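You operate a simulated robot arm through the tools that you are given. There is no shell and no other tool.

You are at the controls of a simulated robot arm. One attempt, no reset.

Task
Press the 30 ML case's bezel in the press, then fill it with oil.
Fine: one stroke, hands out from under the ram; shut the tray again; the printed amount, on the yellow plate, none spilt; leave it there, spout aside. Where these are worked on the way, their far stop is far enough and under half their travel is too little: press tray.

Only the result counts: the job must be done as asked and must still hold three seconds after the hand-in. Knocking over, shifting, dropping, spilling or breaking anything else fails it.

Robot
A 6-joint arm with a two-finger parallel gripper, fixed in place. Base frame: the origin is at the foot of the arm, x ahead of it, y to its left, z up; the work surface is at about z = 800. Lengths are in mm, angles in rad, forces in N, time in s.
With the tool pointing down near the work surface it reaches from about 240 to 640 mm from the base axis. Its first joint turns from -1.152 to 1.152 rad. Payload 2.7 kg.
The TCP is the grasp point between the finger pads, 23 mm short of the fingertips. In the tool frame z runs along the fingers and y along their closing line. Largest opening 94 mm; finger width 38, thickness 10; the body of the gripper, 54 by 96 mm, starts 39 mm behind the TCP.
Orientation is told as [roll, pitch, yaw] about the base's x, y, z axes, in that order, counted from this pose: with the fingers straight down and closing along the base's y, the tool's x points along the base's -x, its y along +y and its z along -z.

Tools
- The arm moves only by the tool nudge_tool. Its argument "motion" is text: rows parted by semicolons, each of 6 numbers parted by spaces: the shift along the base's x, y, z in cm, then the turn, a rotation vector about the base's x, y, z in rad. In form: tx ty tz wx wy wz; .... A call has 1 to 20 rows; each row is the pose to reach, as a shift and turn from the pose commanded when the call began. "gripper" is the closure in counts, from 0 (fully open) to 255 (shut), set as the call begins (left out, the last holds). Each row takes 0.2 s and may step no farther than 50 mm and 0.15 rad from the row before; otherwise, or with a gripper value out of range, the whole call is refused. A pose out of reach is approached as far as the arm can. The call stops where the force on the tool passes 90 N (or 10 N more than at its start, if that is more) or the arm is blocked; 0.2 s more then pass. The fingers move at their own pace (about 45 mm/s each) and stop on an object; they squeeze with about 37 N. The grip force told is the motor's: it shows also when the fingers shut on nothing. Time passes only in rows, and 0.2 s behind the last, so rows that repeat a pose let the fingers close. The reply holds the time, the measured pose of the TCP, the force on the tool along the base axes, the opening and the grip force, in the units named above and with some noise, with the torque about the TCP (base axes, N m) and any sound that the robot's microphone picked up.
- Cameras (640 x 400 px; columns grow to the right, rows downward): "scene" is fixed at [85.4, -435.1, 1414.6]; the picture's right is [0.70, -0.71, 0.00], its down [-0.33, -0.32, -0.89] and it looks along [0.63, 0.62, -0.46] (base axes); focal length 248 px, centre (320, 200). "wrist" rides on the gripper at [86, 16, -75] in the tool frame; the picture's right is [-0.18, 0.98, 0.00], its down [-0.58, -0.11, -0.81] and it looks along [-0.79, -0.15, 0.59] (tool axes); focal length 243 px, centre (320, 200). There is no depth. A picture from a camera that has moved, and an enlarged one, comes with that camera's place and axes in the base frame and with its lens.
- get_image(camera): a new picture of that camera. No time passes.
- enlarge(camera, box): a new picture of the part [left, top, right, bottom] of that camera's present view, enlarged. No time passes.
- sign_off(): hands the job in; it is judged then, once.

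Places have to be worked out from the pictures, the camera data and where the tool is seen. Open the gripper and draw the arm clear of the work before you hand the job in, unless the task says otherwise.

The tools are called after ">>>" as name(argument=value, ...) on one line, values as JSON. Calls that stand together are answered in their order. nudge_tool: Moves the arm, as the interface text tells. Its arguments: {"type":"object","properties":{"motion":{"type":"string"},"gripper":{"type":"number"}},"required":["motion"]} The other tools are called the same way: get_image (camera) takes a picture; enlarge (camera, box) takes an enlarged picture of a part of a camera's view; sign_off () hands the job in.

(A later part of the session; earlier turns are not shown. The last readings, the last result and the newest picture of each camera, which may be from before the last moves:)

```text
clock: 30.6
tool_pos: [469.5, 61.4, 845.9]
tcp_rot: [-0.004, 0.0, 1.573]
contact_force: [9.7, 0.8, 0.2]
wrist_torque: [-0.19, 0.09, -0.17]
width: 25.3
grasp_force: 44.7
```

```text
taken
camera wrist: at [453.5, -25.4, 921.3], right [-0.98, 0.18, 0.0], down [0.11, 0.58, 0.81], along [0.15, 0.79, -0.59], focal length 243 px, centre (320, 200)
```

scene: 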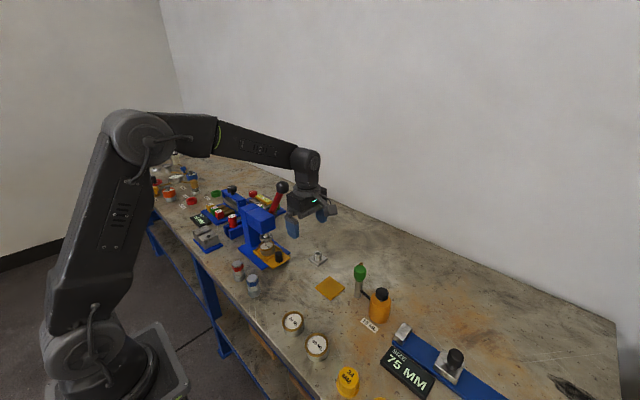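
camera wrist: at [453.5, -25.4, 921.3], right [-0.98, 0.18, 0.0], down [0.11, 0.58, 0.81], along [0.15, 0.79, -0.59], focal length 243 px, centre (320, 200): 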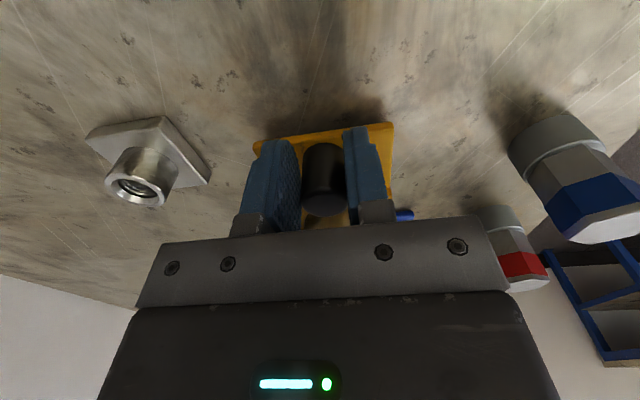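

The tray is still moving with the gripper, 75 mm out so far. I'll continue.

>>> nudge_tool(motion="0 -0.8 0 0 0 0; 0 -1.6 0 0 0 0; 0 -2.4 0 0 0 0")

>>> get_image(camera="wrist")

>>> enlarge(camera="scene", box=[240, 200, 340, 300])

```text
clock: 31.4
tool_pos: [468.8, 36.4, 846.7]
tcp_rot: [-0.001, 0.0, 1.574]
contact_force: [7.7, 0.1, 1.7]
wrist_torque: [-0.13, -0.12, 0.03]
width: 25.4
grasp_force: 45.4
```

```text
taken
camera wrist: at [453.6, -49.7, 921.2], right [-0.98, 0.18, 0.0], down [0.11, 0.58, 0.81], along [0.15, 0.79, -0.59], focal length 243 px, centre (320, 200)
```

wrist: 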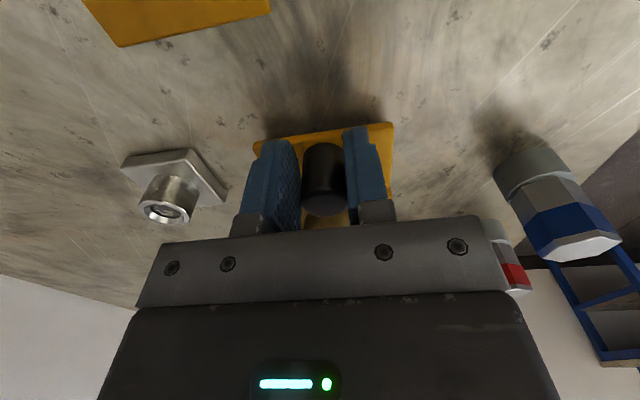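

```text
4.00 times, centred on (290, 250) of scene
camera zoom: at [85.5, -435.1, 1414.6], right [0.7, -0.71, 0.0], down [-0.33, -0.32, -0.89], along [0.63, 0.62, -0.46], focal length 990 px, centre (440, 0)
```

zoom: 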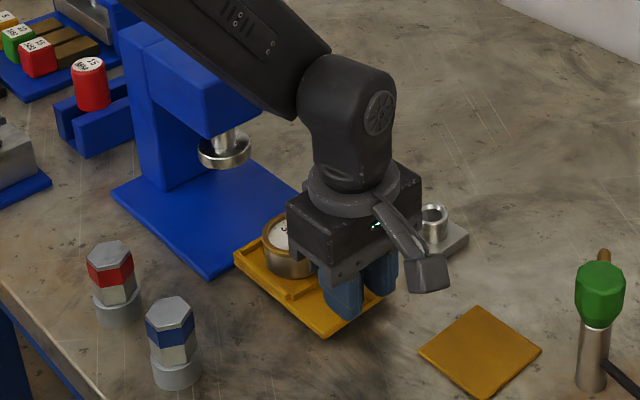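

The tray is out about 100 mm and still moving freely. I'll continue in small steps to find the far stop.

>>> nudge_tool(motion="0 -0.5 0 0 0 0; 0 -1.0 0 0 0 0; 0 -1.5 0 0 0 0; 0 -2.0 0 0 0 0")

>>> get_image(camera="wrist")

```text
clock: 32.4
tool_pos: [470.3, 17.7, 846.1]
tcp_rot: [-0.004, -0.001, 1.572]
contact_force: [4.5, 1.7, 9.2]
wrist_torque: [0.02, 0.27, -0.04]
width: 25.5
grasp_force: 45.2
```

```text
taken
camera wrist: at [453.5, -69.5, 921.2], right [-0.98, 0.18, 0.0], down [0.11, 0.58, 0.81], along [0.15, 0.79, -0.59], focal length 243 px, centre (320, 200)
```

wrist: 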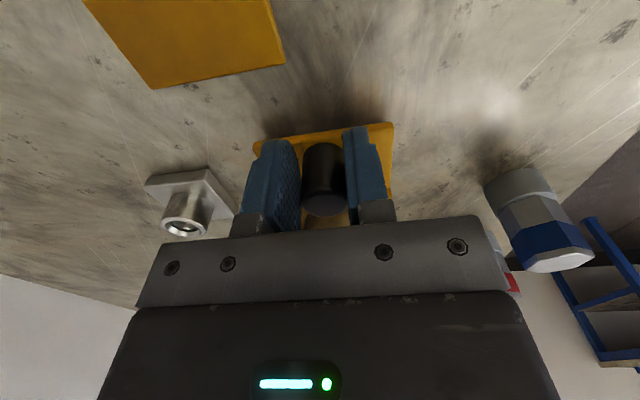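

The tray is out 118 mm. I'll try a little farther, slowly, to find the stop.

>>> nudge_tool(motion="0 -0.3 0 0 0 0; 0 -0.6 0 0 0 0; 0 -0.9 0 0 0 0; 0 -0.9 0 0 0 0")

>>> get_image(camera="wrist")

>>> enlarge(camera="scene", box=[240, 200, 340, 300])

```text
clock: 33.4
tool_pos: [469.3, 8.9, 845.5]
tcp_rot: [-0.002, 0.001, 1.575]
contact_force: [9.5, 19.8, -0.6]
wrist_torque: [0.08, 0.12, -0.19]
width: 24.5
grasp_force: 44.6
```

```text
taken
camera wrist: at [453.6, -78.3, 920.8], right [-0.98, 0.18, 0.0], down [0.11, 0.58, 0.81], along [0.15, 0.79, -0.59], focal length 243 px, centre (320, 200)
```

wrist: 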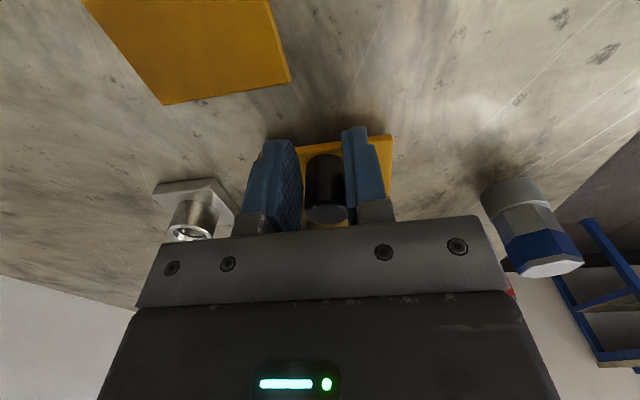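

```text
4.00 times, centred on (290, 250) of scene
camera zoom: at [85.6, -434.6, 1414.8], right [0.7, -0.71, 0.0], down [-0.33, -0.32, -0.89], along [0.63, 0.62, -0.46], focal length 990 px, centre (440, 0)
```

zoom: 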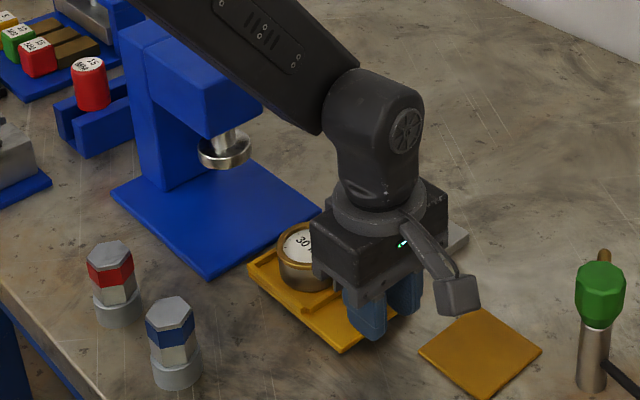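

The reaction rose to 20 N and the fingers began slipping on the knob, so the tray is at its far stop (about 120 mm). I'll open the gripper and lift.

>>> nudge_tool(motion="0 0.3 0 0 0 0; 0 0.3 0 0 0 0; 0 0.3 0 0 0 0; 0 0.3 0 0 0 0; 0 0.3 0 0 0 0", gripper=0)

>>> nudge_tool(motion="0 0 2 0 0 0; 0 0 6 0 0 0; 0 -2 10 0 0 0; 0 -5 13 0 0 0")

>>> enlarge(camera="wrist", box=[240, 60, 440, 220])

>>> enlarge(camera="scene", box=[240, 200, 340, 300])

```text
clock: 34.6
tool_pos: [469.7, 10.4, 845.7]
tcp_rot: [0.0, 0.0, 1.573]
contact_force: [0.2, 0.2, 0.0]
wrist_torque: [0.04, 0.0, 0.0]
width: 94.1
grasp_force: 0.0
```

```text
clock: 35.6
tool_pos: [469.2, -39.3, 976.4]
tcp_rot: [-0.002, -0.001, 1.574]
contact_force: [0.9, -0.3, 0.4]
wrist_torque: [0.0, 0.03, 0.02]
width: 93.9
grasp_force: 0.0
```

```text
2.50 times, centred on (340, 140) of wrist
camera zoom: at [453.2, -126.4, 1052.0], right [-0.98, 0.18, 0.0], down [0.11, 0.58, 0.81], along [0.15, 0.79, -0.59], focal length 606 px, centre (270, 350)
```

zoom: 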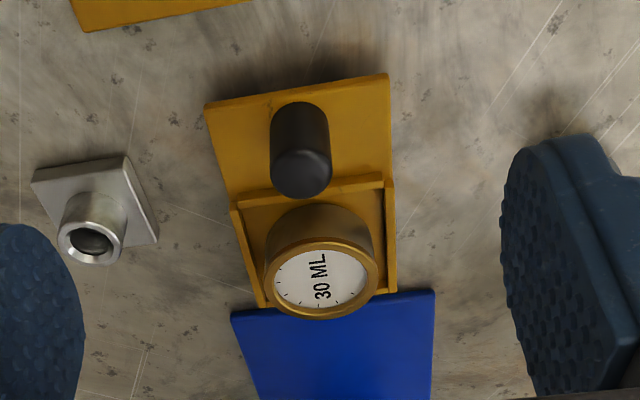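

```text
4.00 times, centred on (290, 250) of scene
camera zoom: at [85.4, -435.1, 1414.6], right [0.7, -0.71, 0.0], down [-0.33, -0.32, -0.89], along [0.63, 0.62, -0.46], focal length 990 px, centre (440, 0)
```

zoom: 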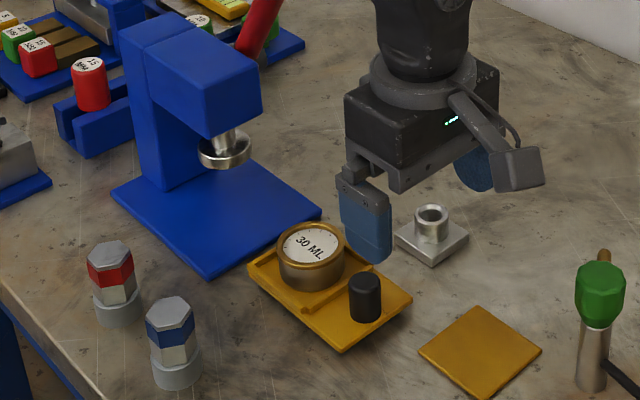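

Triangulated, the case top centre is at (469.7, 96, 845), ring diameter is about 58 mm and the nest walls top out near z≈824. I'll move over the case with the fingers closing along x and lower to just above it.

>>> nudge_tool(motion="0 4 -1.5 0 0 0; 0 8 -3 0 0 0; 0 12 -4.5 0 0 0; 0.05 13.5 -7.5 0 0 0; 0.05 13.5 -9.6 0 0 0; 0.05 13.5 -9.6 0 0 0")

>>> get_image(camera="wrist")

>>> enlarge(camera="scene", box=[260, 220, 330, 290])

```text
clock: 37.0
tool_pos: [470.5, 96.2, 879.0]
tcp_rot: [-0.003, -0.001, 1.573]
contact_force: [-0.1, -0.1, -0.7]
wrist_torque: [-0.01, -0.01, 0.0]
width: 93.9
grasp_force: 0.1
```

```text
taken
camera wrist: at [453.9, 9.9, 954.0], right [-0.98, 0.18, 0.0], down [0.11, 0.58, 0.81], along [0.15, 0.79, -0.59], focal length 243 px, centre (320, 200)
```

wrist: 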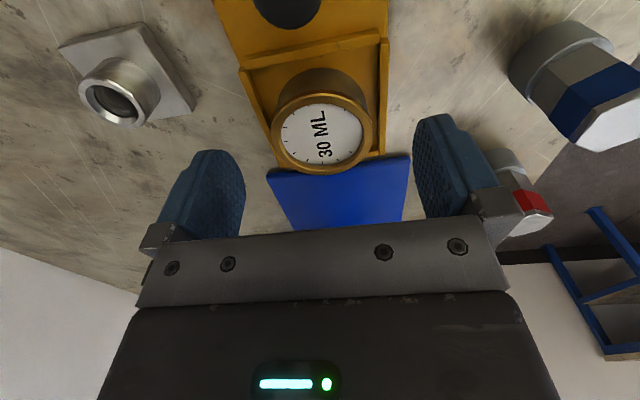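

```text
5.71 times, centred on (295, 255) of scene
camera zoom: at [85.4, -435.1, 1414.6], right [0.7, -0.71, 0.0], down [-0.33, -0.32, -0.89], along [0.63, 0.62, -0.46], focal length 1414 px, centre (463, -114)
```

zoom: 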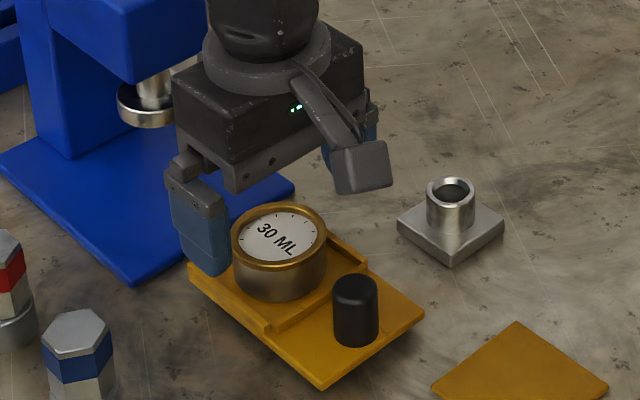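

The case is centred under the TCP. I'll lower to z≈851 so the tips stay above the nest walls, then close.

>>> nudge_tool(motion="0 0 -1.5 0 0 0; 0 0 -2.75 0 0 0; 0 0 -2.75 0 0 0")

>>> nudge_tool(motion="0 0 0 0 0 0; 0 0 0 0 0 0; 0 0 0 0 0 0; 0 0 0 0 0 0", gripper=255)

>>> enlarge(camera="scene", box=[260, 220, 330, 290])

>>> get_image(camera="wrist")

```text
clock: 37.8
tool_pos: [469.7, 96.6, 851.6]
tcp_rot: [-0.003, -0.002, 1.572]
contact_force: [0.0, 0.1, -0.1]
wrist_torque: [-0.02, 0.0, 0.03]
width: 93.7
grasp_force: 0.1
```

```text
clock: 38.8
tool_pos: [469.6, 96.1, 853.0]
tcp_rot: [-0.002, -0.001, 1.571]
contact_force: [0.8, -0.9, 0.7]
wrist_torque: [0.01, 0.02, -0.04]
width: 55.0
grasp_force: 37.1
```

```text
5.71 times, centred on (295, 255) of scene
camera zoom: at [85.4, -435.1, 1414.6], right [0.7, -0.71, 0.0], down [-0.33, -0.32, -0.89], along [0.63, 0.62, -0.46], focal length 1414 px, centre (463, -114)
```

zoom: 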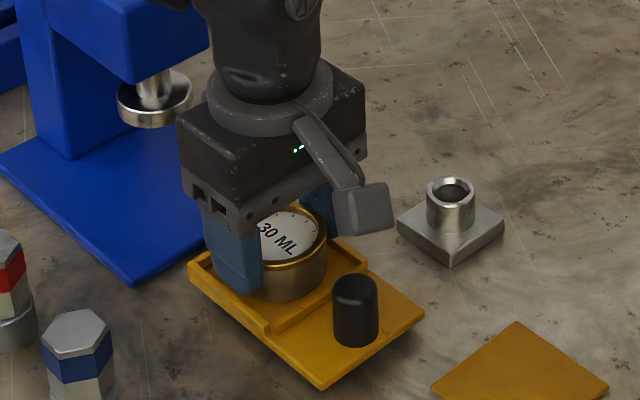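

```text
taken
camera wrist: at [454.0, 9.8, 927.1], right [-0.98, 0.18, 0.0], down [0.11, 0.58, 0.81], along [0.15, 0.79, -0.59], focal length 243 px, centre (320, 200)
```

wrist: 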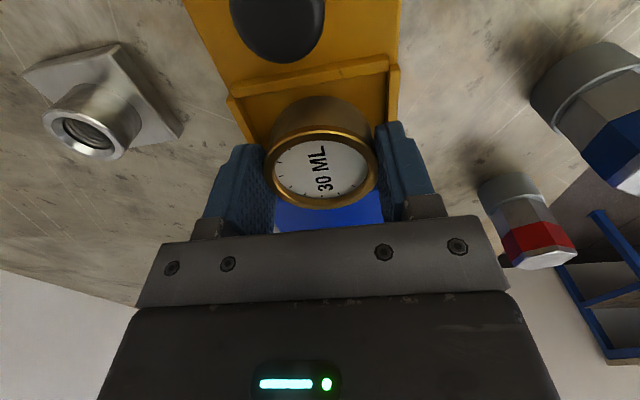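

The case is gripped at 55 mm. I'll lift it straight up and check.

>>> nudge_tool(motion="0 0 0.5 0 0 0; 0 0 1.5 0 0 0; 0 0 3 0 0 0; 0 0 5 0 0 0; 0 0 7 0 0 0")

>>> get_image(camera="wrist")

>>> enlarge(camera="scene", box=[260, 200, 340, 290])

```text
clock: 40.0
tool_pos: [470.2, 97.3, 922.2]
tcp_rot: [-0.001, -0.001, 1.573]
contact_force: [-0.1, 0.1, -2.4]
wrist_torque: [-0.02, 0.02, 0.0]
width: 54.9
grasp_force: 36.9
```

```text
taken
camera wrist: at [454.0, 9.9, 997.8], right [-0.98, 0.18, 0.0], down [0.11, 0.58, 0.81], along [0.15, 0.79, -0.59], focal length 243 px, centre (320, 200)
```

wrist: 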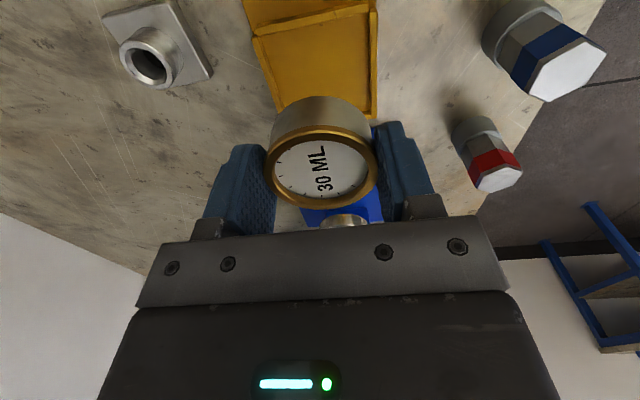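

```text
4.44 times, centred on (300, 245) of scene
camera zoom: at [85.4, -435.1, 1414.6], right [0.7, -0.71, 0.0], down [-0.33, -0.32, -0.89], along [0.63, 0.62, -0.46], focal length 1100 px, centre (409, 0)
```

zoom: 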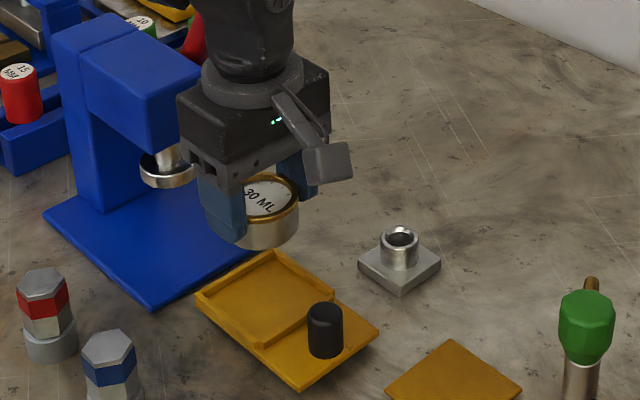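

The case is lifted cleanly. I'll carry it towards the yellow plate near (513, -55), rotating yaw back to 0 so the camera and fingers stay away from the oil column.

>>> nudge_tool(motion="0.39 -1.38 0.4 0 0 -0.143; 0.78 -2.76 0.8 0 0 -0.286; 1.17 -4.15 1.2 0 0 -0.429; 1.56 -5.53 1.6 0 0 -0.572; 1.95 -6.91 2 0 0 -0.715; 2.35 -8.29 2.4 0 0 -0.858; 2.74 -9.67 2.8 0 0 -1.001; 3.13 -11.05 3.2 0 0 -1.144; 3.52 -12.44 3.6 0 0 -1.287; 3.91 -13.82 3.8 0 0 -1.43; 4.3 -15.2 4 0 0 -1.573")

>>> get_image(camera="wrist")

>>> enlarge(camera="scene", box=[290, 220, 410, 330])

```text
clock: 42.4
tool_pos: [514.9, -56.7, 963.0]
tcp_rot: [-0.001, 0.0, -0.001]
contact_force: [-0.1, -0.2, -1.7]
wrist_torque: [-0.02, -0.06, 0.0]
width: 54.7
grasp_force: 37.2
```

```text
taken
camera wrist: at [427.0, -39.4, 1037.8], right [0.19, 0.98, 0.0], down [0.58, -0.11, 0.81], along [0.79, -0.15, -0.59], focal length 243 px, centre (320, 200)
```

wrist: 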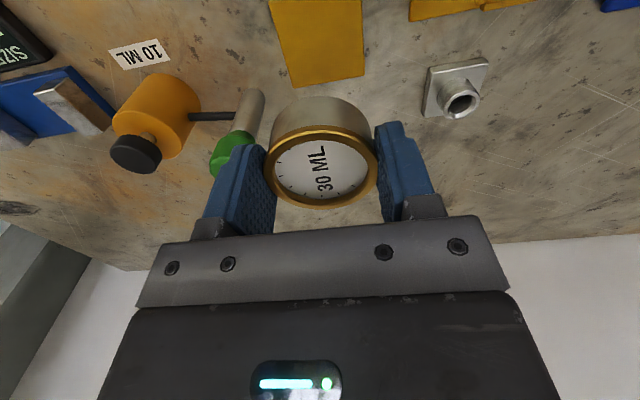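

```text
3.64 times, centred on (350, 275) of scene
camera zoom: at [85.4, -435.1, 1414.6], right [0.7, -0.71, 0.0], down [-0.33, -0.32, -0.89], along [0.63, 0.62, -0.46], focal length 900 px, centre (211, -73)
```

zoom: 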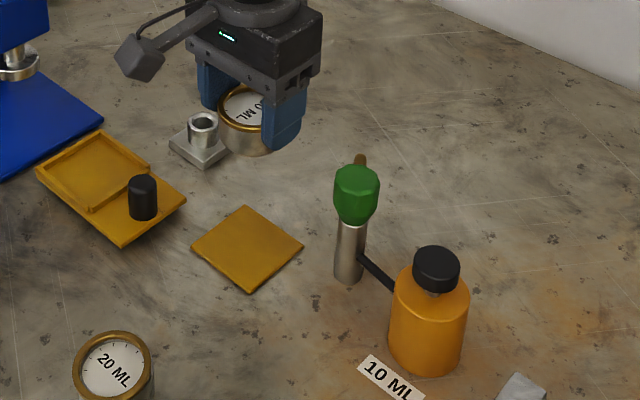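

The plate centre works out to about (515, -55), right below the TCP. I'll lower the case to a little above the plate.

>>> nudge_tool(motion="0 0.1 -3.5 0 0 0; 0 0.1 -7 0 0 0; 0 0.1 -9.5 0 0 0; 0 0.1 -11.3 0 0 0; 0 0.1 -11.3 0 0 0")

>>> get_image(camera="wrist")

>>> enlarge(camera="scene", box=[290, 240, 390, 320])

```text
clock: 43.6
tool_pos: [513.2, -55.0, 850.7]
tcp_rot: [-0.001, -0.002, 0.0]
contact_force: [-0.2, 0.9, -2.4]
wrist_torque: [-0.02, 0.02, 0.01]
width: 54.6
grasp_force: 37.1
```

```text
taken
camera wrist: at [426.3, -38.4, 924.4], right [0.18, 0.98, 0.0], down [0.58, -0.11, 0.81], along [0.79, -0.15, -0.59], focal length 243 px, centre (320, 200)
```

wrist: 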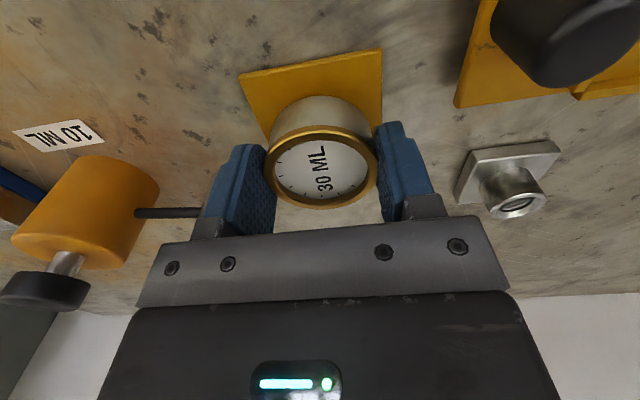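

```text
5.00 times, centred on (340, 280) of scene
camera zoom: at [85.4, -435.1, 1414.6], right [0.7, -0.71, 0.0], down [-0.33, -0.32, -0.89], along [0.63, 0.62, -0.46], focal length 1238 px, centre (220, -200)
```

zoom: 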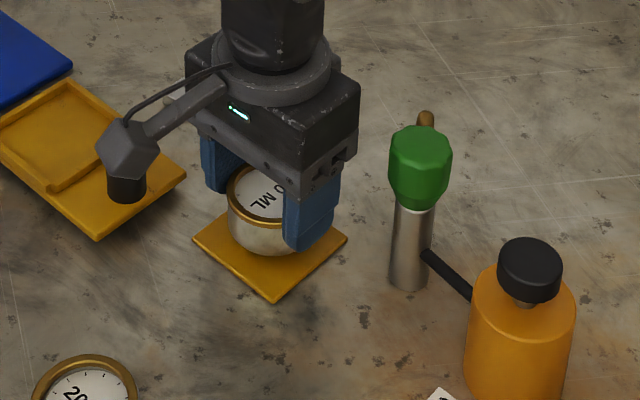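

The plate spans x 478–550 and y -88 to -20, and the case is centred above it. I'll lower in small steps watching for contact.

>>> nudge_tool(motion="0.1 0 -0.25 0 0 0; 0.1 0 -0.5 0 0 0; 0.1 0 -0.8 0 0 0; 0.1 0 -0.8 0 0 0")

>>> enlarge(camera="scene", box=[310, 260, 370, 310])

```text
clock: 44.6
tool_pos: [514.6, -54.1, 841.1]
tcp_rot: [0.0, -0.002, -0.001]
contact_force: [-0.3, -0.1, -2.3]
wrist_torque: [-0.01, 0.03, -0.01]
width: 54.7
grasp_force: 37.2
```

```text
8.00 times, centred on (340, 285) of scene
camera zoom: at [85.4, -435.1, 1414.6], right [0.7, -0.71, 0.0], down [-0.33, -0.32, -0.89], along [0.63, 0.62, -0.46], focal length 1980 px, centre (160, -480)
```

zoom: 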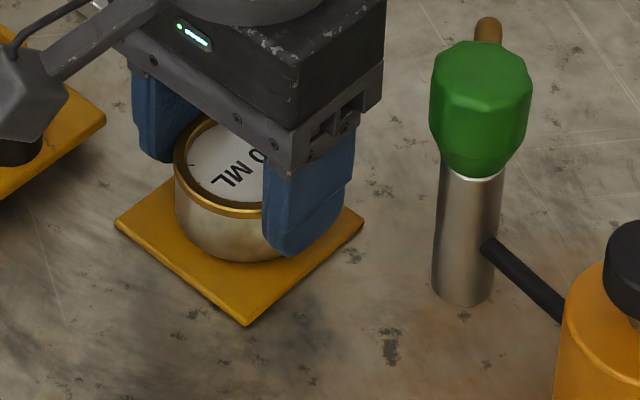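

There is no contact yet (the -2.3 N is only the case's weight), so I'll keep lowering gently.

>>> nudge_tool(motion="0 -0.05 -0.15 0 0 0; 0 -0.05 -0.3 0 0 0; 0 -0.05 -0.3 0 0 0")

```text
clock: 45.4
tool_pos: [514.8, -53.9, 840.5]
tcp_rot: [-0.002, -0.004, 0.001]
contact_force: [-7.2, 0.2, 19.6]
wrist_torque: [0.41, 0.49, 0.13]
width: 55.2
grasp_force: 36.6
```

Contact: +19.6 N at z≈840.5, so the case is standing on the plate. I'll relieve the load and open the gripper.

>>> nudge_tool(motion="0 0 0.15 0 0 0; 0 0 0.15 0 0 0")

>>> nudge_tool(motion="0 0 0 0 0 0; 0 0 0 0 0 0; 0 0 0 0 0 0; 0 0 0 0 0 0", gripper=0)

>>> nudge_tool(motion="0 0 1.5 0 0 0; 0 0 4.5 0 0 0; -1 0 9 0 0 0; -3 0 13 0 0 0")

>>> get_image(camera="wrist")

>>> enlarge(camera="scene", box=[300, 245, 400, 325])

```text
clock: 46.0
tool_pos: [513.4, -54.3, 840.2]
tcp_rot: [-0.002, -0.005, 0.0]
contact_force: [0.7, 2.3, 9.5]
wrist_torque: [0.28, 0.11, 0.01]
width: 55.0
grasp_force: 36.8
```

```text
clock: 47.0
tool_pos: [514.2, -54.9, 839.5]
tcp_rot: [-0.001, -0.001, 0.001]
contact_force: [-0.1, -0.4, 0.6]
wrist_torque: [0.02, 0.0, 0.0]
width: 93.9
grasp_force: 0.0
```

```text
clock: 48.0
tool_pos: [485.7, -54.2, 970.3]
tcp_rot: [-0.002, 0.0, 0.002]
contact_force: [0.1, 0.4, 0.1]
wrist_torque: [-0.03, -0.01, 0.02]
width: 94.0
grasp_force: 0.0
```

```text
taken
camera wrist: at [398.4, -38.7, 1044.5], right [0.18, 0.98, 0.0], down [0.58, -0.11, 0.81], along [0.79, -0.15, -0.59], focal length 243 px, centre (320, 200)
```

wrist: 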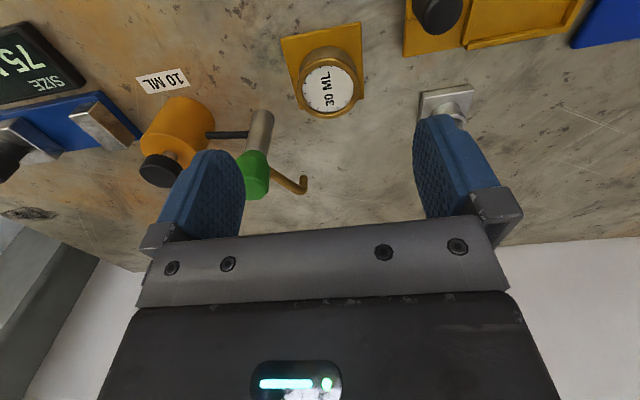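

```text
5.00 times, centred on (350, 285) of scene
camera zoom: at [85.4, -435.1, 1414.6], right [0.7, -0.71, 0.0], down [-0.33, -0.32, -0.89], along [0.63, 0.62, -0.46], focal length 1238 px, centre (170, -225)
```

zoom: 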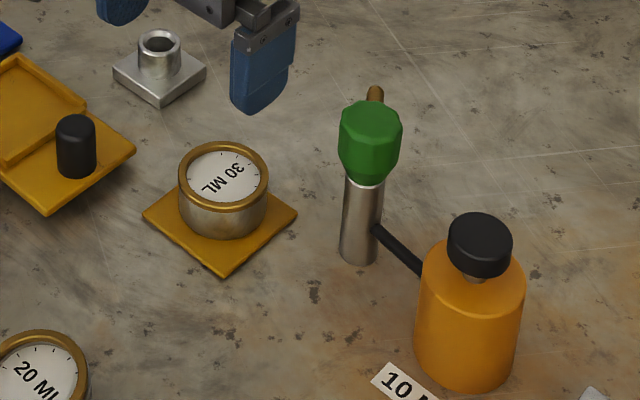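

The case stands on the plate. I'll enlarge the pump to measure its column, head and spout.

>>> enlarge(camera="wrist", box=[220, 20, 380, 220])

>>> enlarge(camera="scene", box=[345, 255, 385, 305])

```text
2.00 times, centred on (300, 120) of wrist
camera zoom: at [398.4, -38.7, 1044.5], right [0.18, 0.98, 0.0], down [0.58, -0.11, 0.81], along [0.79, -0.15, -0.59], focal length 485 px, centre (360, 360)
```

zoom: 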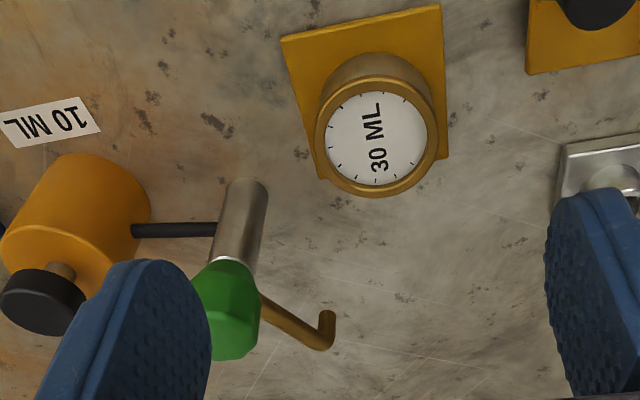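

```text
8.00 times, centred on (365, 280) of scene
camera zoom: at [85.4, -435.1, 1414.6], right [0.7, -0.71, 0.0], down [-0.33, -0.32, -0.89], along [0.63, 0.62, -0.46], focal length 1980 px, centre (-40, -440)
```

zoom: 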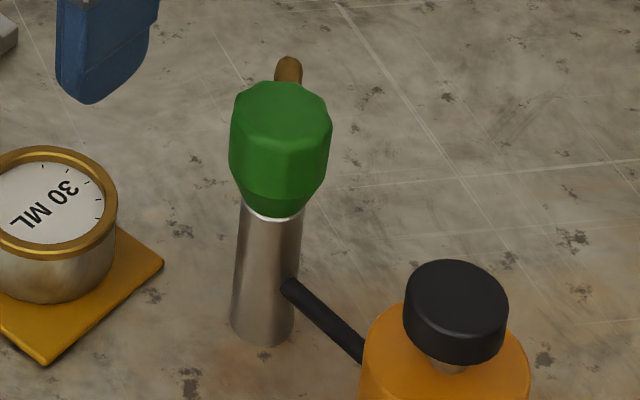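

The column axis is near (550, -135) with head top z≈910. The spout elbow is near (612, -102, 870) and its nozzle tip at z≈847, about 15 mm above the case top. I'll take a closer view of the pump from above.

>>> nudge_tool(motion="3 -0.7 0 0 0 0; 6 -1.4 -0.3 0 0 0; 9 -2.2 -0.5 0 0 0")

>>> get_image(camera="wrist")

>>> enlarge(camera="wrist", box=[120, 0, 360, 180])

```text
clock: 48.8
tool_pos: [575.2, -76.9, 963.2]
tcp_rot: [-0.002, 0.001, 0.001]
contact_force: [-0.4, 0.9, -0.4]
wrist_torque: [0.02, 0.02, -0.02]
width: 94.1
grasp_force: 0.0
```

```text
taken
camera wrist: at [488.6, -61.2, 1038.6], right [0.18, 0.98, 0.0], down [0.58, -0.11, 0.81], along [0.79, -0.15, -0.59], focal length 243 px, centre (320, 200)
```

wrist: 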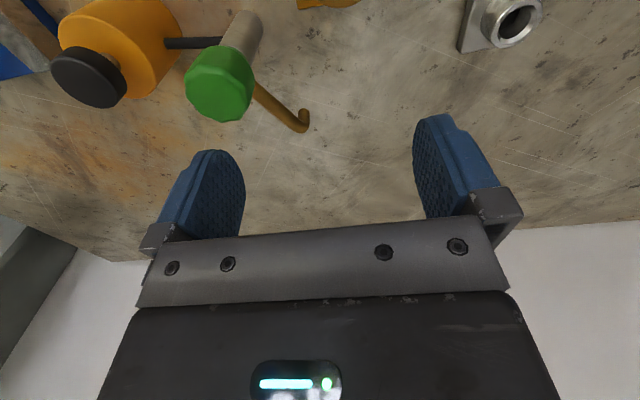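

```text
2.22 times, centred on (240, 90) of wrist
camera zoom: at [488.6, -61.2, 1038.6], right [0.18, 0.98, 0.0], down [0.58, -0.11, 0.81], along [0.79, -0.15, -0.59], focal length 539 px, centre (498, 444)
```

zoom: 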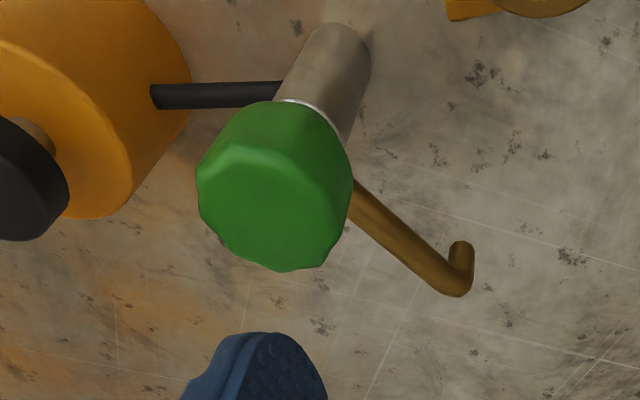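

Refined: the column axis is at (553, -133.5). The spout is about 68 mm long, pointing at about 30° (tip near (611, -100, 848)), and it swings well clear above the case top. First I'll shut the tray: close the fingers and come down just in front of the tray knob.

>>> nudge_tool(motion="-3.5 2.3 0 0 0 0; -7 4.6 0 0 0 0; -10.5 6.9 0 0 0 0; -10.5 6.9 -3 0 0 0; -10.5 6.9 -6 0 0 0; -10.5 6.9 -8 0 0 0", gripper=255)

>>> get_image(camera="wrist")

>>> enlarge(camera="scene", box=[260, 220, 360, 310])

```text
clock: 50.2
tool_pos: [468.6, -7.6, 886.3]
tcp_rot: [-0.003, -0.001, -0.001]
contact_force: [0.4, 0.6, -0.7]
wrist_torque: [-0.01, -0.03, -0.03]
width: 0.0
grasp_force: 33.2
```

```text
taken
camera wrist: at [382.5, 8.5, 959.8], right [0.18, 0.98, 0.0], down [0.58, -0.11, 0.81], along [0.79, -0.15, -0.59], focal length 243 px, centre (320, 200)
```

wrist: 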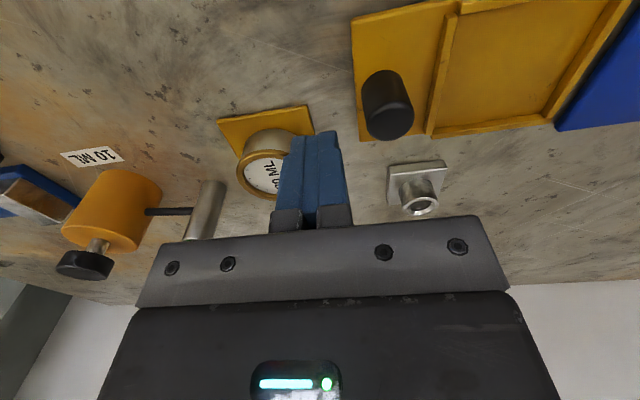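

```text
4.44 times, centred on (310, 265) of scene
camera zoom: at [85.4, -435.1, 1414.6], right [0.7, -0.71, 0.0], down [-0.33, -0.32, -0.89], along [0.63, 0.62, -0.46], focal length 1100 px, centre (364, -89)
```

zoom: 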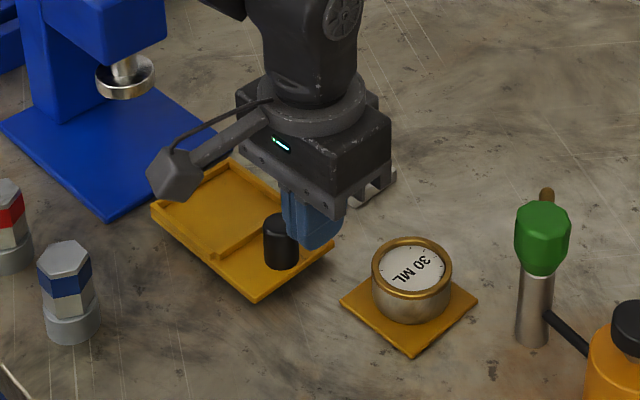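

The fingers are closed and in front of the knob (near y≈30). I'll lower to z≈848 and push the knob along +y.

>>> nudge_tool(motion="0.1 0 -2 0 0 0; 0.1 0 -3.8 0 0 0; 0.1 0 -3.8 0 0 0; 0.1 1 -3.8 0 0 0; 0.1 2 -3.8 0 0 0; 0.1 3 -3.8 0 0 0")

>>> get_image(camera="wrist")

```text
clock: 51.6
tool_pos: [469.7, 22.9, 846.4]
tcp_rot: [-0.003, -0.002, -0.004]
contact_force: [0.6, -1.1, -0.3]
wrist_torque: [0.01, -0.02, 0.0]
width: 0.1
grasp_force: 37.3
```

```text
taken
camera wrist: at [383.7, 38.4, 921.8], right [0.19, 0.98, 0.0], down [0.58, -0.11, 0.81], along [0.79, -0.15, -0.59], focal length 243 px, centre (320, 200)
```

wrist: 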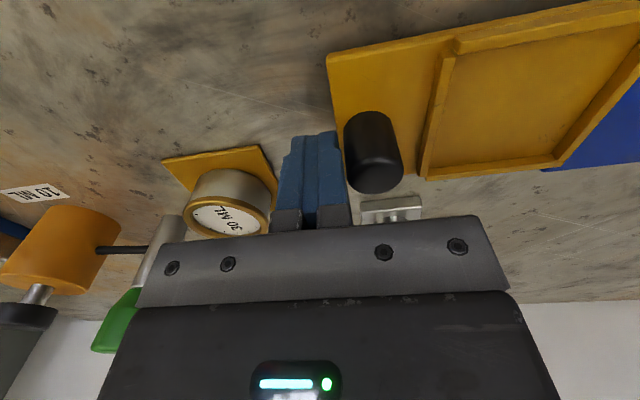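

The fingers are now against the knob and the tray has begun to move. I'll push on towards the shut position.

>>> nudge_tool(motion="0 1.5 0 0 0 0; 0 3 0 0 0 0; 0 4.5 0 0 0 0; 0 6 0 0 0 0; 0 7.5 0 0 0 0; 0 9 0 0 0 0")

>>> get_image(camera="wrist")

>>> enlarge(camera="scene", box=[240, 200, 340, 290])

```text
clock: 53.0
tool_pos: [469.8, 112.4, 846.7]
tcp_rot: [-0.003, 0.002, -0.002]
contact_force: [0.4, 0.4, -0.8]
wrist_torque: [0.0, -0.02, 0.02]
width: 0.0
grasp_force: 37.4
```

```text
taken
camera wrist: at [384.1, 128.6, 921.8], right [0.18, 0.98, 0.0], down [0.58, -0.11, 0.81], along [0.79, -0.15, -0.59], focal length 243 px, centre (320, 200)
```

wrist: 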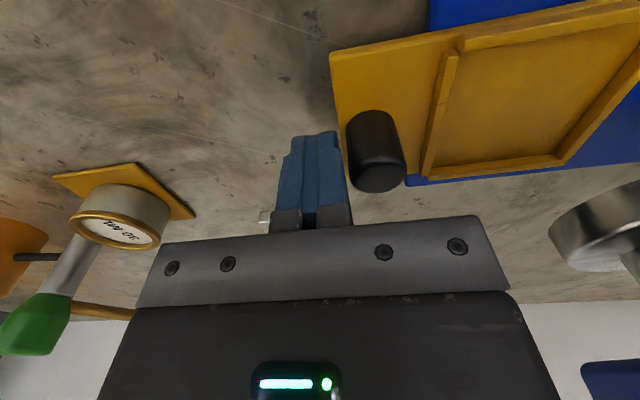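

```text
4.44 times, centred on (290, 245) of scene
camera zoom: at [85.4, -435.1, 1414.6], right [0.7, -0.71, 0.0], down [-0.33, -0.32, -0.89], along [0.63, 0.62, -0.46], focal length 1100 px, centre (453, 0)
```

zoom: 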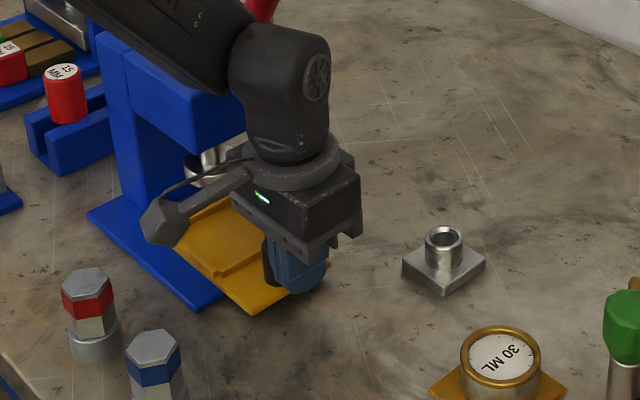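

The tray is nearly in. I'll push the last part slowly until it stops.

>>> nudge_tool(motion="0 0.4 0 0 0 0; 0 0.8 0 0 0 0; 0 1.1 0 0 0 0; 0 1.4 0 0 0 0; 0 1.4 0 0 0 0")

>>> get_image(camera="wrist")

```text
clock: 54.2
tool_pos: [471.1, 126.4, 845.8]
tcp_rot: [-0.003, 0.001, -0.003]
contact_force: [0.5, -5.5, 0.7]
wrist_torque: [0.0, -0.01, 0.03]
width: 0.1
grasp_force: 37.0
```

```text
taken
camera wrist: at [383.8, 141.7, 922.0], right [0.19, 0.98, 0.0], down [0.58, -0.11, 0.81], along [0.79, -0.15, -0.59], focal length 243 px, centre (320, 200)
```

wrist: 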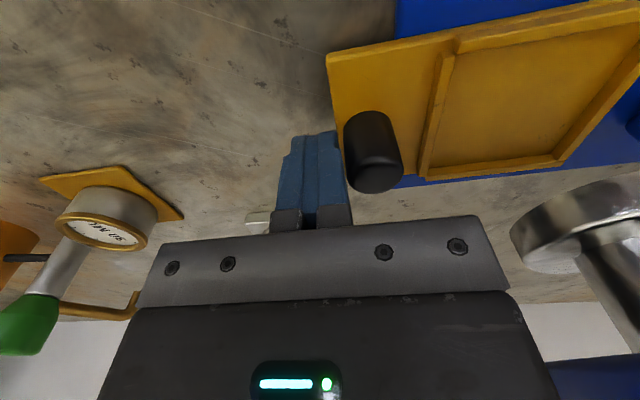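

A slight reaction of -5.5 N has appeared. I'll push a bit more to confirm the shut stop.

>>> nudge_tool(motion="0 0.2 0 0 0 0; 0 0.4 0 0 0 0; 0 0.5 0 0 0 0; 0 0.5 0 0 0 0")

>>> get_image(camera="wrist")

>>> enlarge(camera="scene", box=[240, 200, 340, 290])

```text
clock: 55.2
tool_pos: [470.4, 125.2, 846.4]
tcp_rot: [-0.005, 0.002, -0.007]
contact_force: [-5.7, -43.8, 9.2]
wrist_torque: [0.0, -0.02, 0.08]
width: 0.1
grasp_force: 37.3
```

```text
taken
camera wrist: at [384.1, 142.8, 922.0], right [0.19, 0.98, -0.01], down [0.58, -0.11, 0.81], along [0.79, -0.16, -0.59], focal length 243 px, centre (320, 200)
```

wrist: 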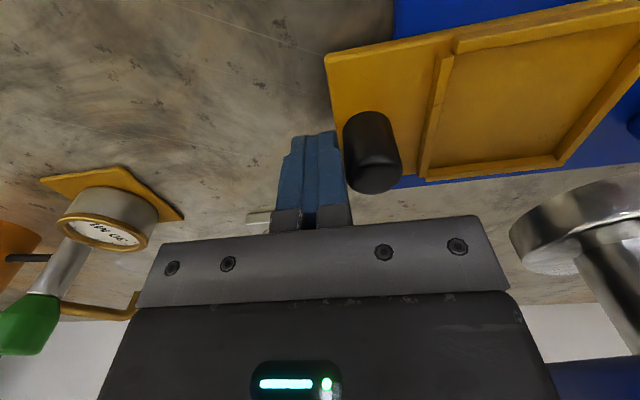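

```text
4.44 times, centred on (290, 245) of scene
camera zoom: at [85.1, -436.2, 1414.3], right [0.7, -0.71, 0.0], down [-0.33, -0.32, -0.89], along [0.63, 0.62, -0.46], focal length 1100 px, centre (453, 0)
```

zoom: 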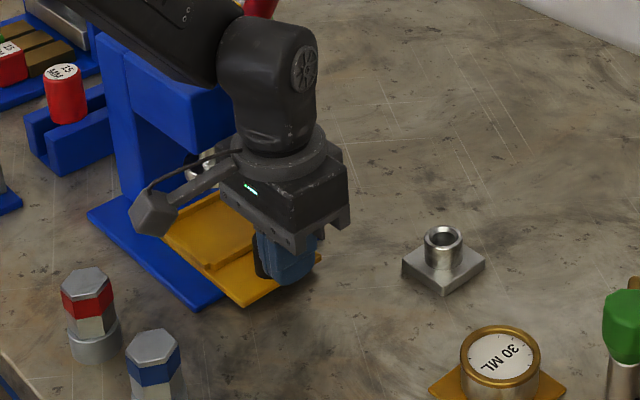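

The tray is shut firmly (44 N reaction). I'll back off from the knob, rise, and go to a position viewing the case and pump.

>>> nudge_tool(motion="0 -1 0 0 0 0.005; 0 -2.5 0 0 0 0.005; 0 -4 3 0 0 0.005; 0 -6 7 0 0 0.005; 0 -9.5 10 0 0 0.005; 0 -13.5 12 0 0 0.005; 0 -16.5 13 0 0 0.005; 0 -17.5 13 0 0 0.005")

>>> get_image(camera="wrist")

>>> enlarge(camera="scene", box=[240, 190, 340, 280])

>>> enlarge(camera="scene", box=[300, 250, 400, 330])

```text
clock: 57.0
tool_pos: [469.5, -44.4, 977.9]
tcp_rot: [-0.002, -0.001, 0.005]
contact_force: [-0.4, 0.2, 0.4]
wrist_torque: [0.01, 0.0, 0.0]
width: 0.0
grasp_force: 37.2
```

```text
taken
camera wrist: at [382.8, -29.2, 1052.6], right [0.18, 0.98, 0.0], down [0.58, -0.1, 0.81], along [0.79, -0.15, -0.59], focal length 243 px, centre (320, 200)
```

wrist: 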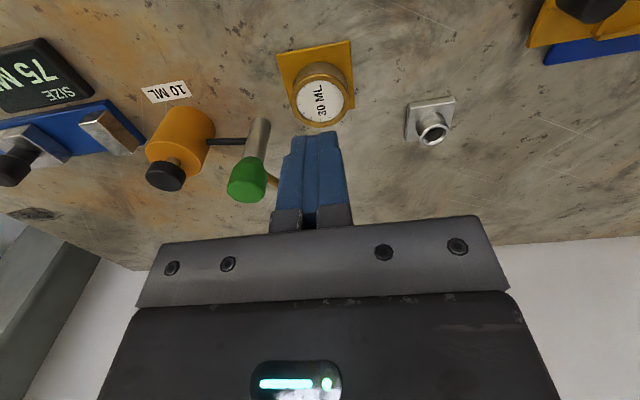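

```text
4.44 times, centred on (290, 235) of scene
camera zoom: at [85.4, -435.1, 1414.6], right [0.7, -0.71, 0.0], down [-0.33, -0.32, -0.89], along [0.63, 0.62, -0.46], focal length 1100 px, centre (453, 44)
```

zoom: 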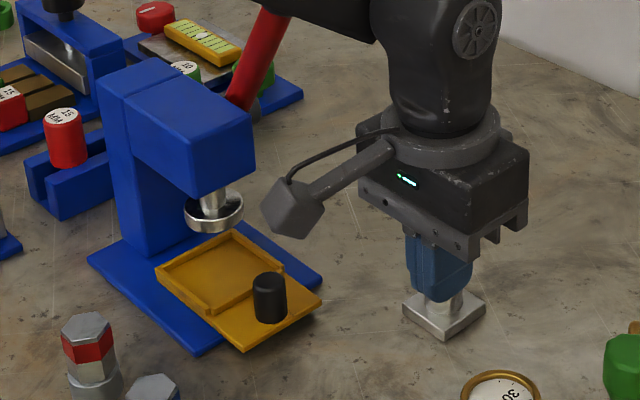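

```text
5.00 times, centred on (350, 290) of scene
camera zoom: at [85.4, -435.1, 1414.6], right [0.7, -0.71, 0.0], down [-0.33, -0.32, -0.89], along [0.63, 0.62, -0.46], focal length 1238 px, centre (170, -250)
```

zoom: 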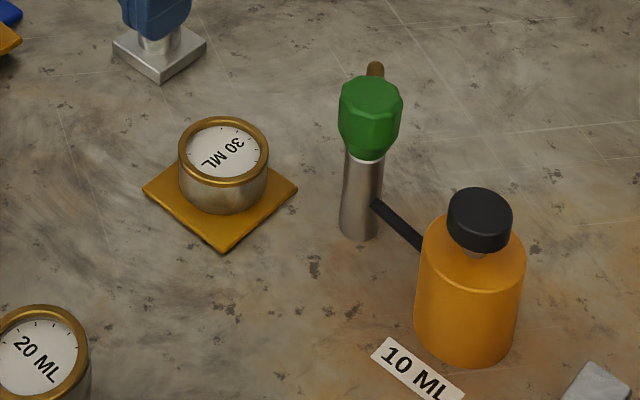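

The tray is shut and the press is back in its place. I'll enlarge the wrist view to measure the case's place relative to plate and pump.

>>> enlarge(camera="wrist", box=[220, 30, 380, 150])

```text
3.33 times, centred on (300, 90) of wrist
camera zoom: at [382.8, -29.2, 1052.6], right [0.18, 0.98, 0.0], down [0.58, -0.1, 0.81], along [0.79, -0.15, -0.59], focal length 809 px, centre (387, 567)
```

zoom: 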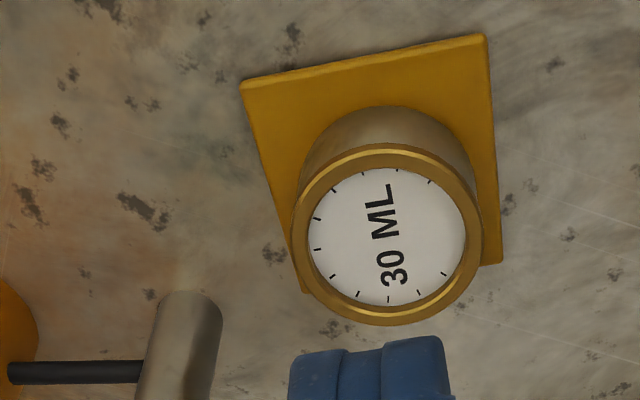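

The case is at (514.7, -54.8) and the plate spans x 478–549, y -91 to -21. The spout's circle (radius 68 about the column) would pass 20 mm off the case centre, so I'll shift the case to about (519.5, -62), still fully on the plate. I open partly and go over it.

>>> nudge_tool(motion="2 -0.4 -1 0 0 -0.005; 4.5 -1 -4 0 0 -0.005; 4.5 -1 -7 0 0 -0.005; 4.5 -1 -10 0 0 -0.005; 4.5 -1 -10.5 0 0 -0.005", gripper=52)

>>> get_image(camera="wrist")

```text
clock: 58.2
tool_pos: [515.5, -54.3, 871.8]
tcp_rot: [-0.004, 0.0, 0.0]
contact_force: [-1.1, 0.3, 0.5]
wrist_torque: [-0.05, 0.02, -0.01]
width: 74.9
grasp_force: 0.2
```

```text
taken
camera wrist: at [428.1, -38.5, 946.8], right [0.18, 0.98, 0.0], down [0.58, -0.11, 0.81], along [0.79, -0.15, -0.59], focal length 243 px, centre (320, 200)
```

wrist: 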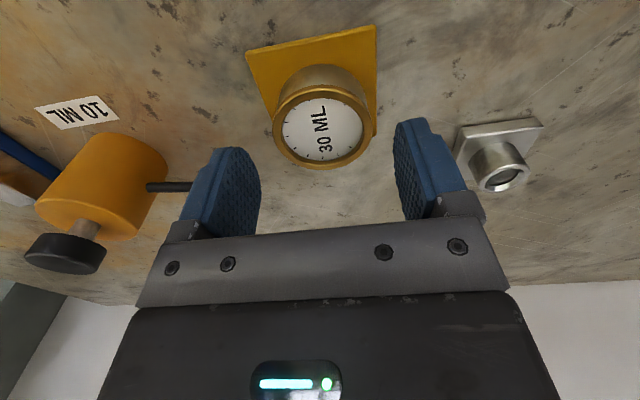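

The case is centred between the partly open fingers. I'll lower to z≈841 and close.

>>> nudge_tool(motion="-0.05 0 -1.5 0 0 0; -0.05 0 -3.1 0 0 0; -0.05 0 -3.1 0 0 0")

>>> nudge_tool(motion="0 0 0 0 0 0; 0 0 0 0 0 0; 0 0 0 0 0 0; 0 0 0 0 0 0", gripper=255)

```text
clock: 59.0
tool_pos: [514.7, -54.7, 840.8]
tcp_rot: [-0.002, -0.001, 0.001]
contact_force: [0.6, -0.7, -0.4]
wrist_torque: [0.06, 0.0, -0.02]
width: 74.8
grasp_force: 0.0
```

```text
clock: 60.0
tool_pos: [515.4, -54.8, 840.2]
tcp_rot: [-0.002, -0.003, 0.001]
contact_force: [0.6, -0.1, 0.3]
wrist_torque: [0.04, -0.05, -0.02]
width: 54.8
grasp_force: 37.1
```

Gripped. I'll lift 4 mm, shift to (519.7, -62) and lower again.

>>> nudge_tool(motion="0 0 0.4 0 0 0; 0.25 -0.35 0.5 0 0 0; 0.47 -0.72 0.5 0 0 0; 0.47 -0.72 0.3 0 0 0; 0.47 -0.72 0.1 0 0 0; 0.47 -0.72 0.1 0 0 0")

```text
clock: 61.4
tool_pos: [518.7, -60.9, 843.0]
tcp_rot: [-0.002, -0.003, 0.001]
contact_force: [0.4, 0.5, -2.2]
wrist_torque: [-0.01, -0.04, 0.02]
width: 54.8
grasp_force: 36.6
```

It is still hanging (-2.2 N), so I'll lower another 2 mm.

>>> nudge_tool(motion="0 0 -0.1 0 0 0; 0 0 -0.2 0 0 0; 0 0 -0.2 0 0 0")

```text
clock: 62.2
tool_pos: [519.3, -61.3, 840.6]
tcp_rot: [-0.001, -0.003, -0.002]
contact_force: [-3.0, 0.2, 8.0]
wrist_torque: [0.27, 0.15, 0.08]
width: 55.1
grasp_force: 37.3
```

Contact (+8 N), so the case is down on the plate at about (519, -61.5). I'll release to 75 mm opening and rise.

>>> nudge_tool(motion="0 0 0 0 0 0; 0 0 0 0 0 0; 0 0 0 0 0 0", gripper=52)

>>> nudge_tool(motion="0 0 1.5 0 0 0; 0 0 5 0 0 0; -1.5 0.3 9.5 0 0 0; -4.5 0.5 13 0 0 0")

>>> get_image(camera="wrist")

>>> enlarge(camera="wrist", box=[220, 20, 380, 150])

```text
clock: 63.0
tool_pos: [518.5, -60.3, 840.2]
tcp_rot: [-0.001, 0.0, 0.001]
contact_force: [-1.3, 0.0, -1.1]
wrist_torque: [-0.02, 0.02, -0.03]
width: 74.8
grasp_force: 0.1
```

```text
clock: 64.0
tool_pos: [475.1, -58.1, 971.0]
tcp_rot: [-0.002, 0.0, 0.0]
contact_force: [0.3, 0.4, -0.5]
wrist_torque: [0.01, -0.02, -0.01]
width: 74.8
grasp_force: 0.1
```

```text
taken
camera wrist: at [387.3, -41.3, 1045.6], right [0.18, 0.98, 0.0], down [0.58, -0.11, 0.81], along [0.79, -0.15, -0.59], focal length 243 px, centre (320, 200)
```

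wrist: 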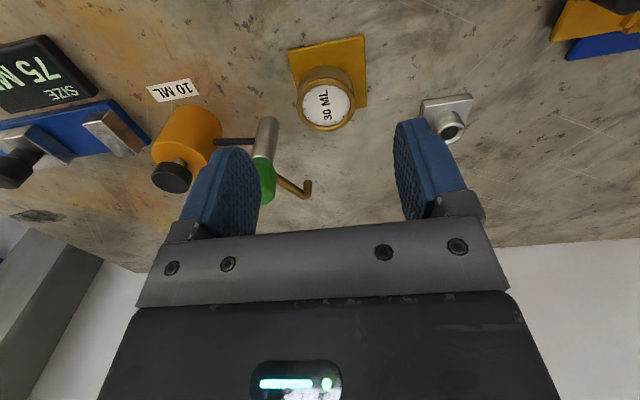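

```text
3.08 times, centred on (300, 85) of wrist
camera zoom: at [387.3, -41.3, 1045.6], right [0.18, 0.98, 0.0], down [0.58, -0.11, 0.81], along [0.79, -0.15, -0.59], focal length 746 px, centre (382, 554)
```

zoom: 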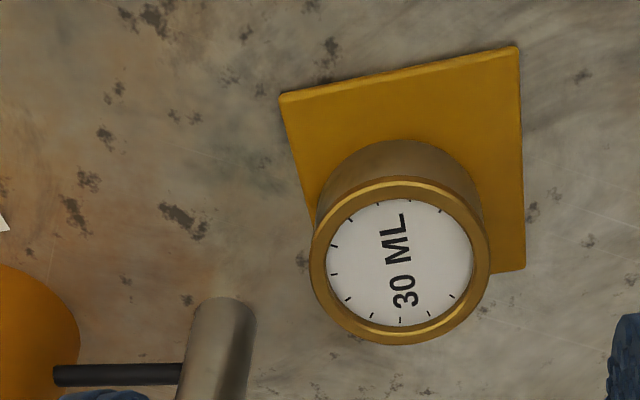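

The case is now at about (520, -61), wholly on the plate. I'll close the fingers and move beyond the spout to its clockwise side near (606, -141), staying high.

>>> nudge_tool(motion="4.0 -1.0 -0.5 0 0 0; 8.0 -2.2 -1.0 0 0 0; 12.0 -4.7 -1.8 0 0 0; 13.1 -8.3 -2.3 0 0 0; 13.1 -8.3 -2.3 0 0 0", gripper=255)

>>> get_image(camera="wrist")

>>> enlarge(camera="scene", box=[310, 220, 430, 330])

```text
clock: 65.2
tool_pos: [605.3, -139.0, 946.8]
tcp_rot: [-0.001, 0.0, 0.0]
contact_force: [-0.1, 0.4, 1.1]
wrist_torque: [-0.02, 0.0, 0.0]
width: 0.1
grasp_force: 34.9
```

```text
taken
camera wrist: at [518.8, -124.1, 1021.4], right [0.18, 0.98, 0.0], down [0.58, -0.11, 0.81], along [0.79, -0.15, -0.59], focal length 243 px, centre (320, 200)
```

wrist: 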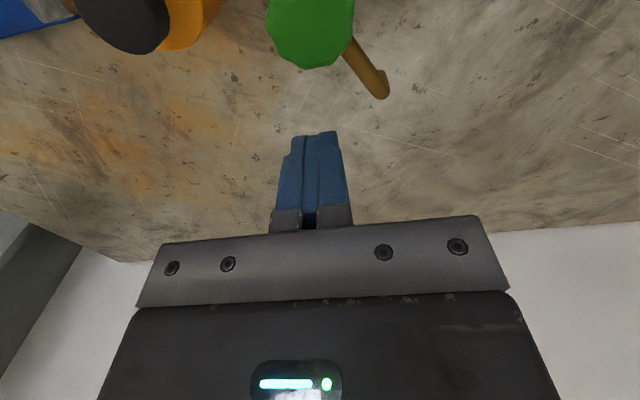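

```text
3.64 times, centred on (370, 275) of scene
camera zoom: at [85.4, -435.1, 1414.6], right [0.7, -0.71, 0.0], down [-0.33, -0.32, -0.89], along [0.63, 0.62, -0.46], focal length 900 px, centre (138, -73)
```

zoom: 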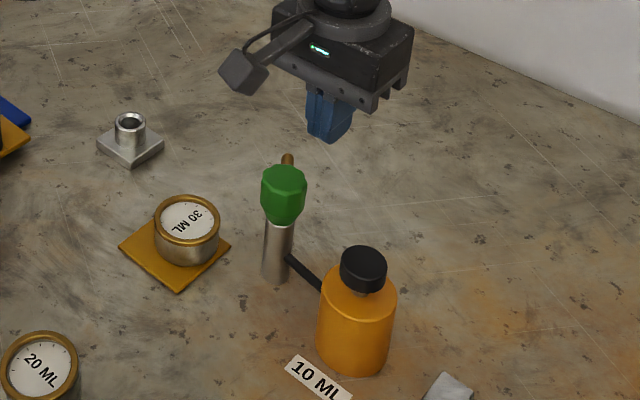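

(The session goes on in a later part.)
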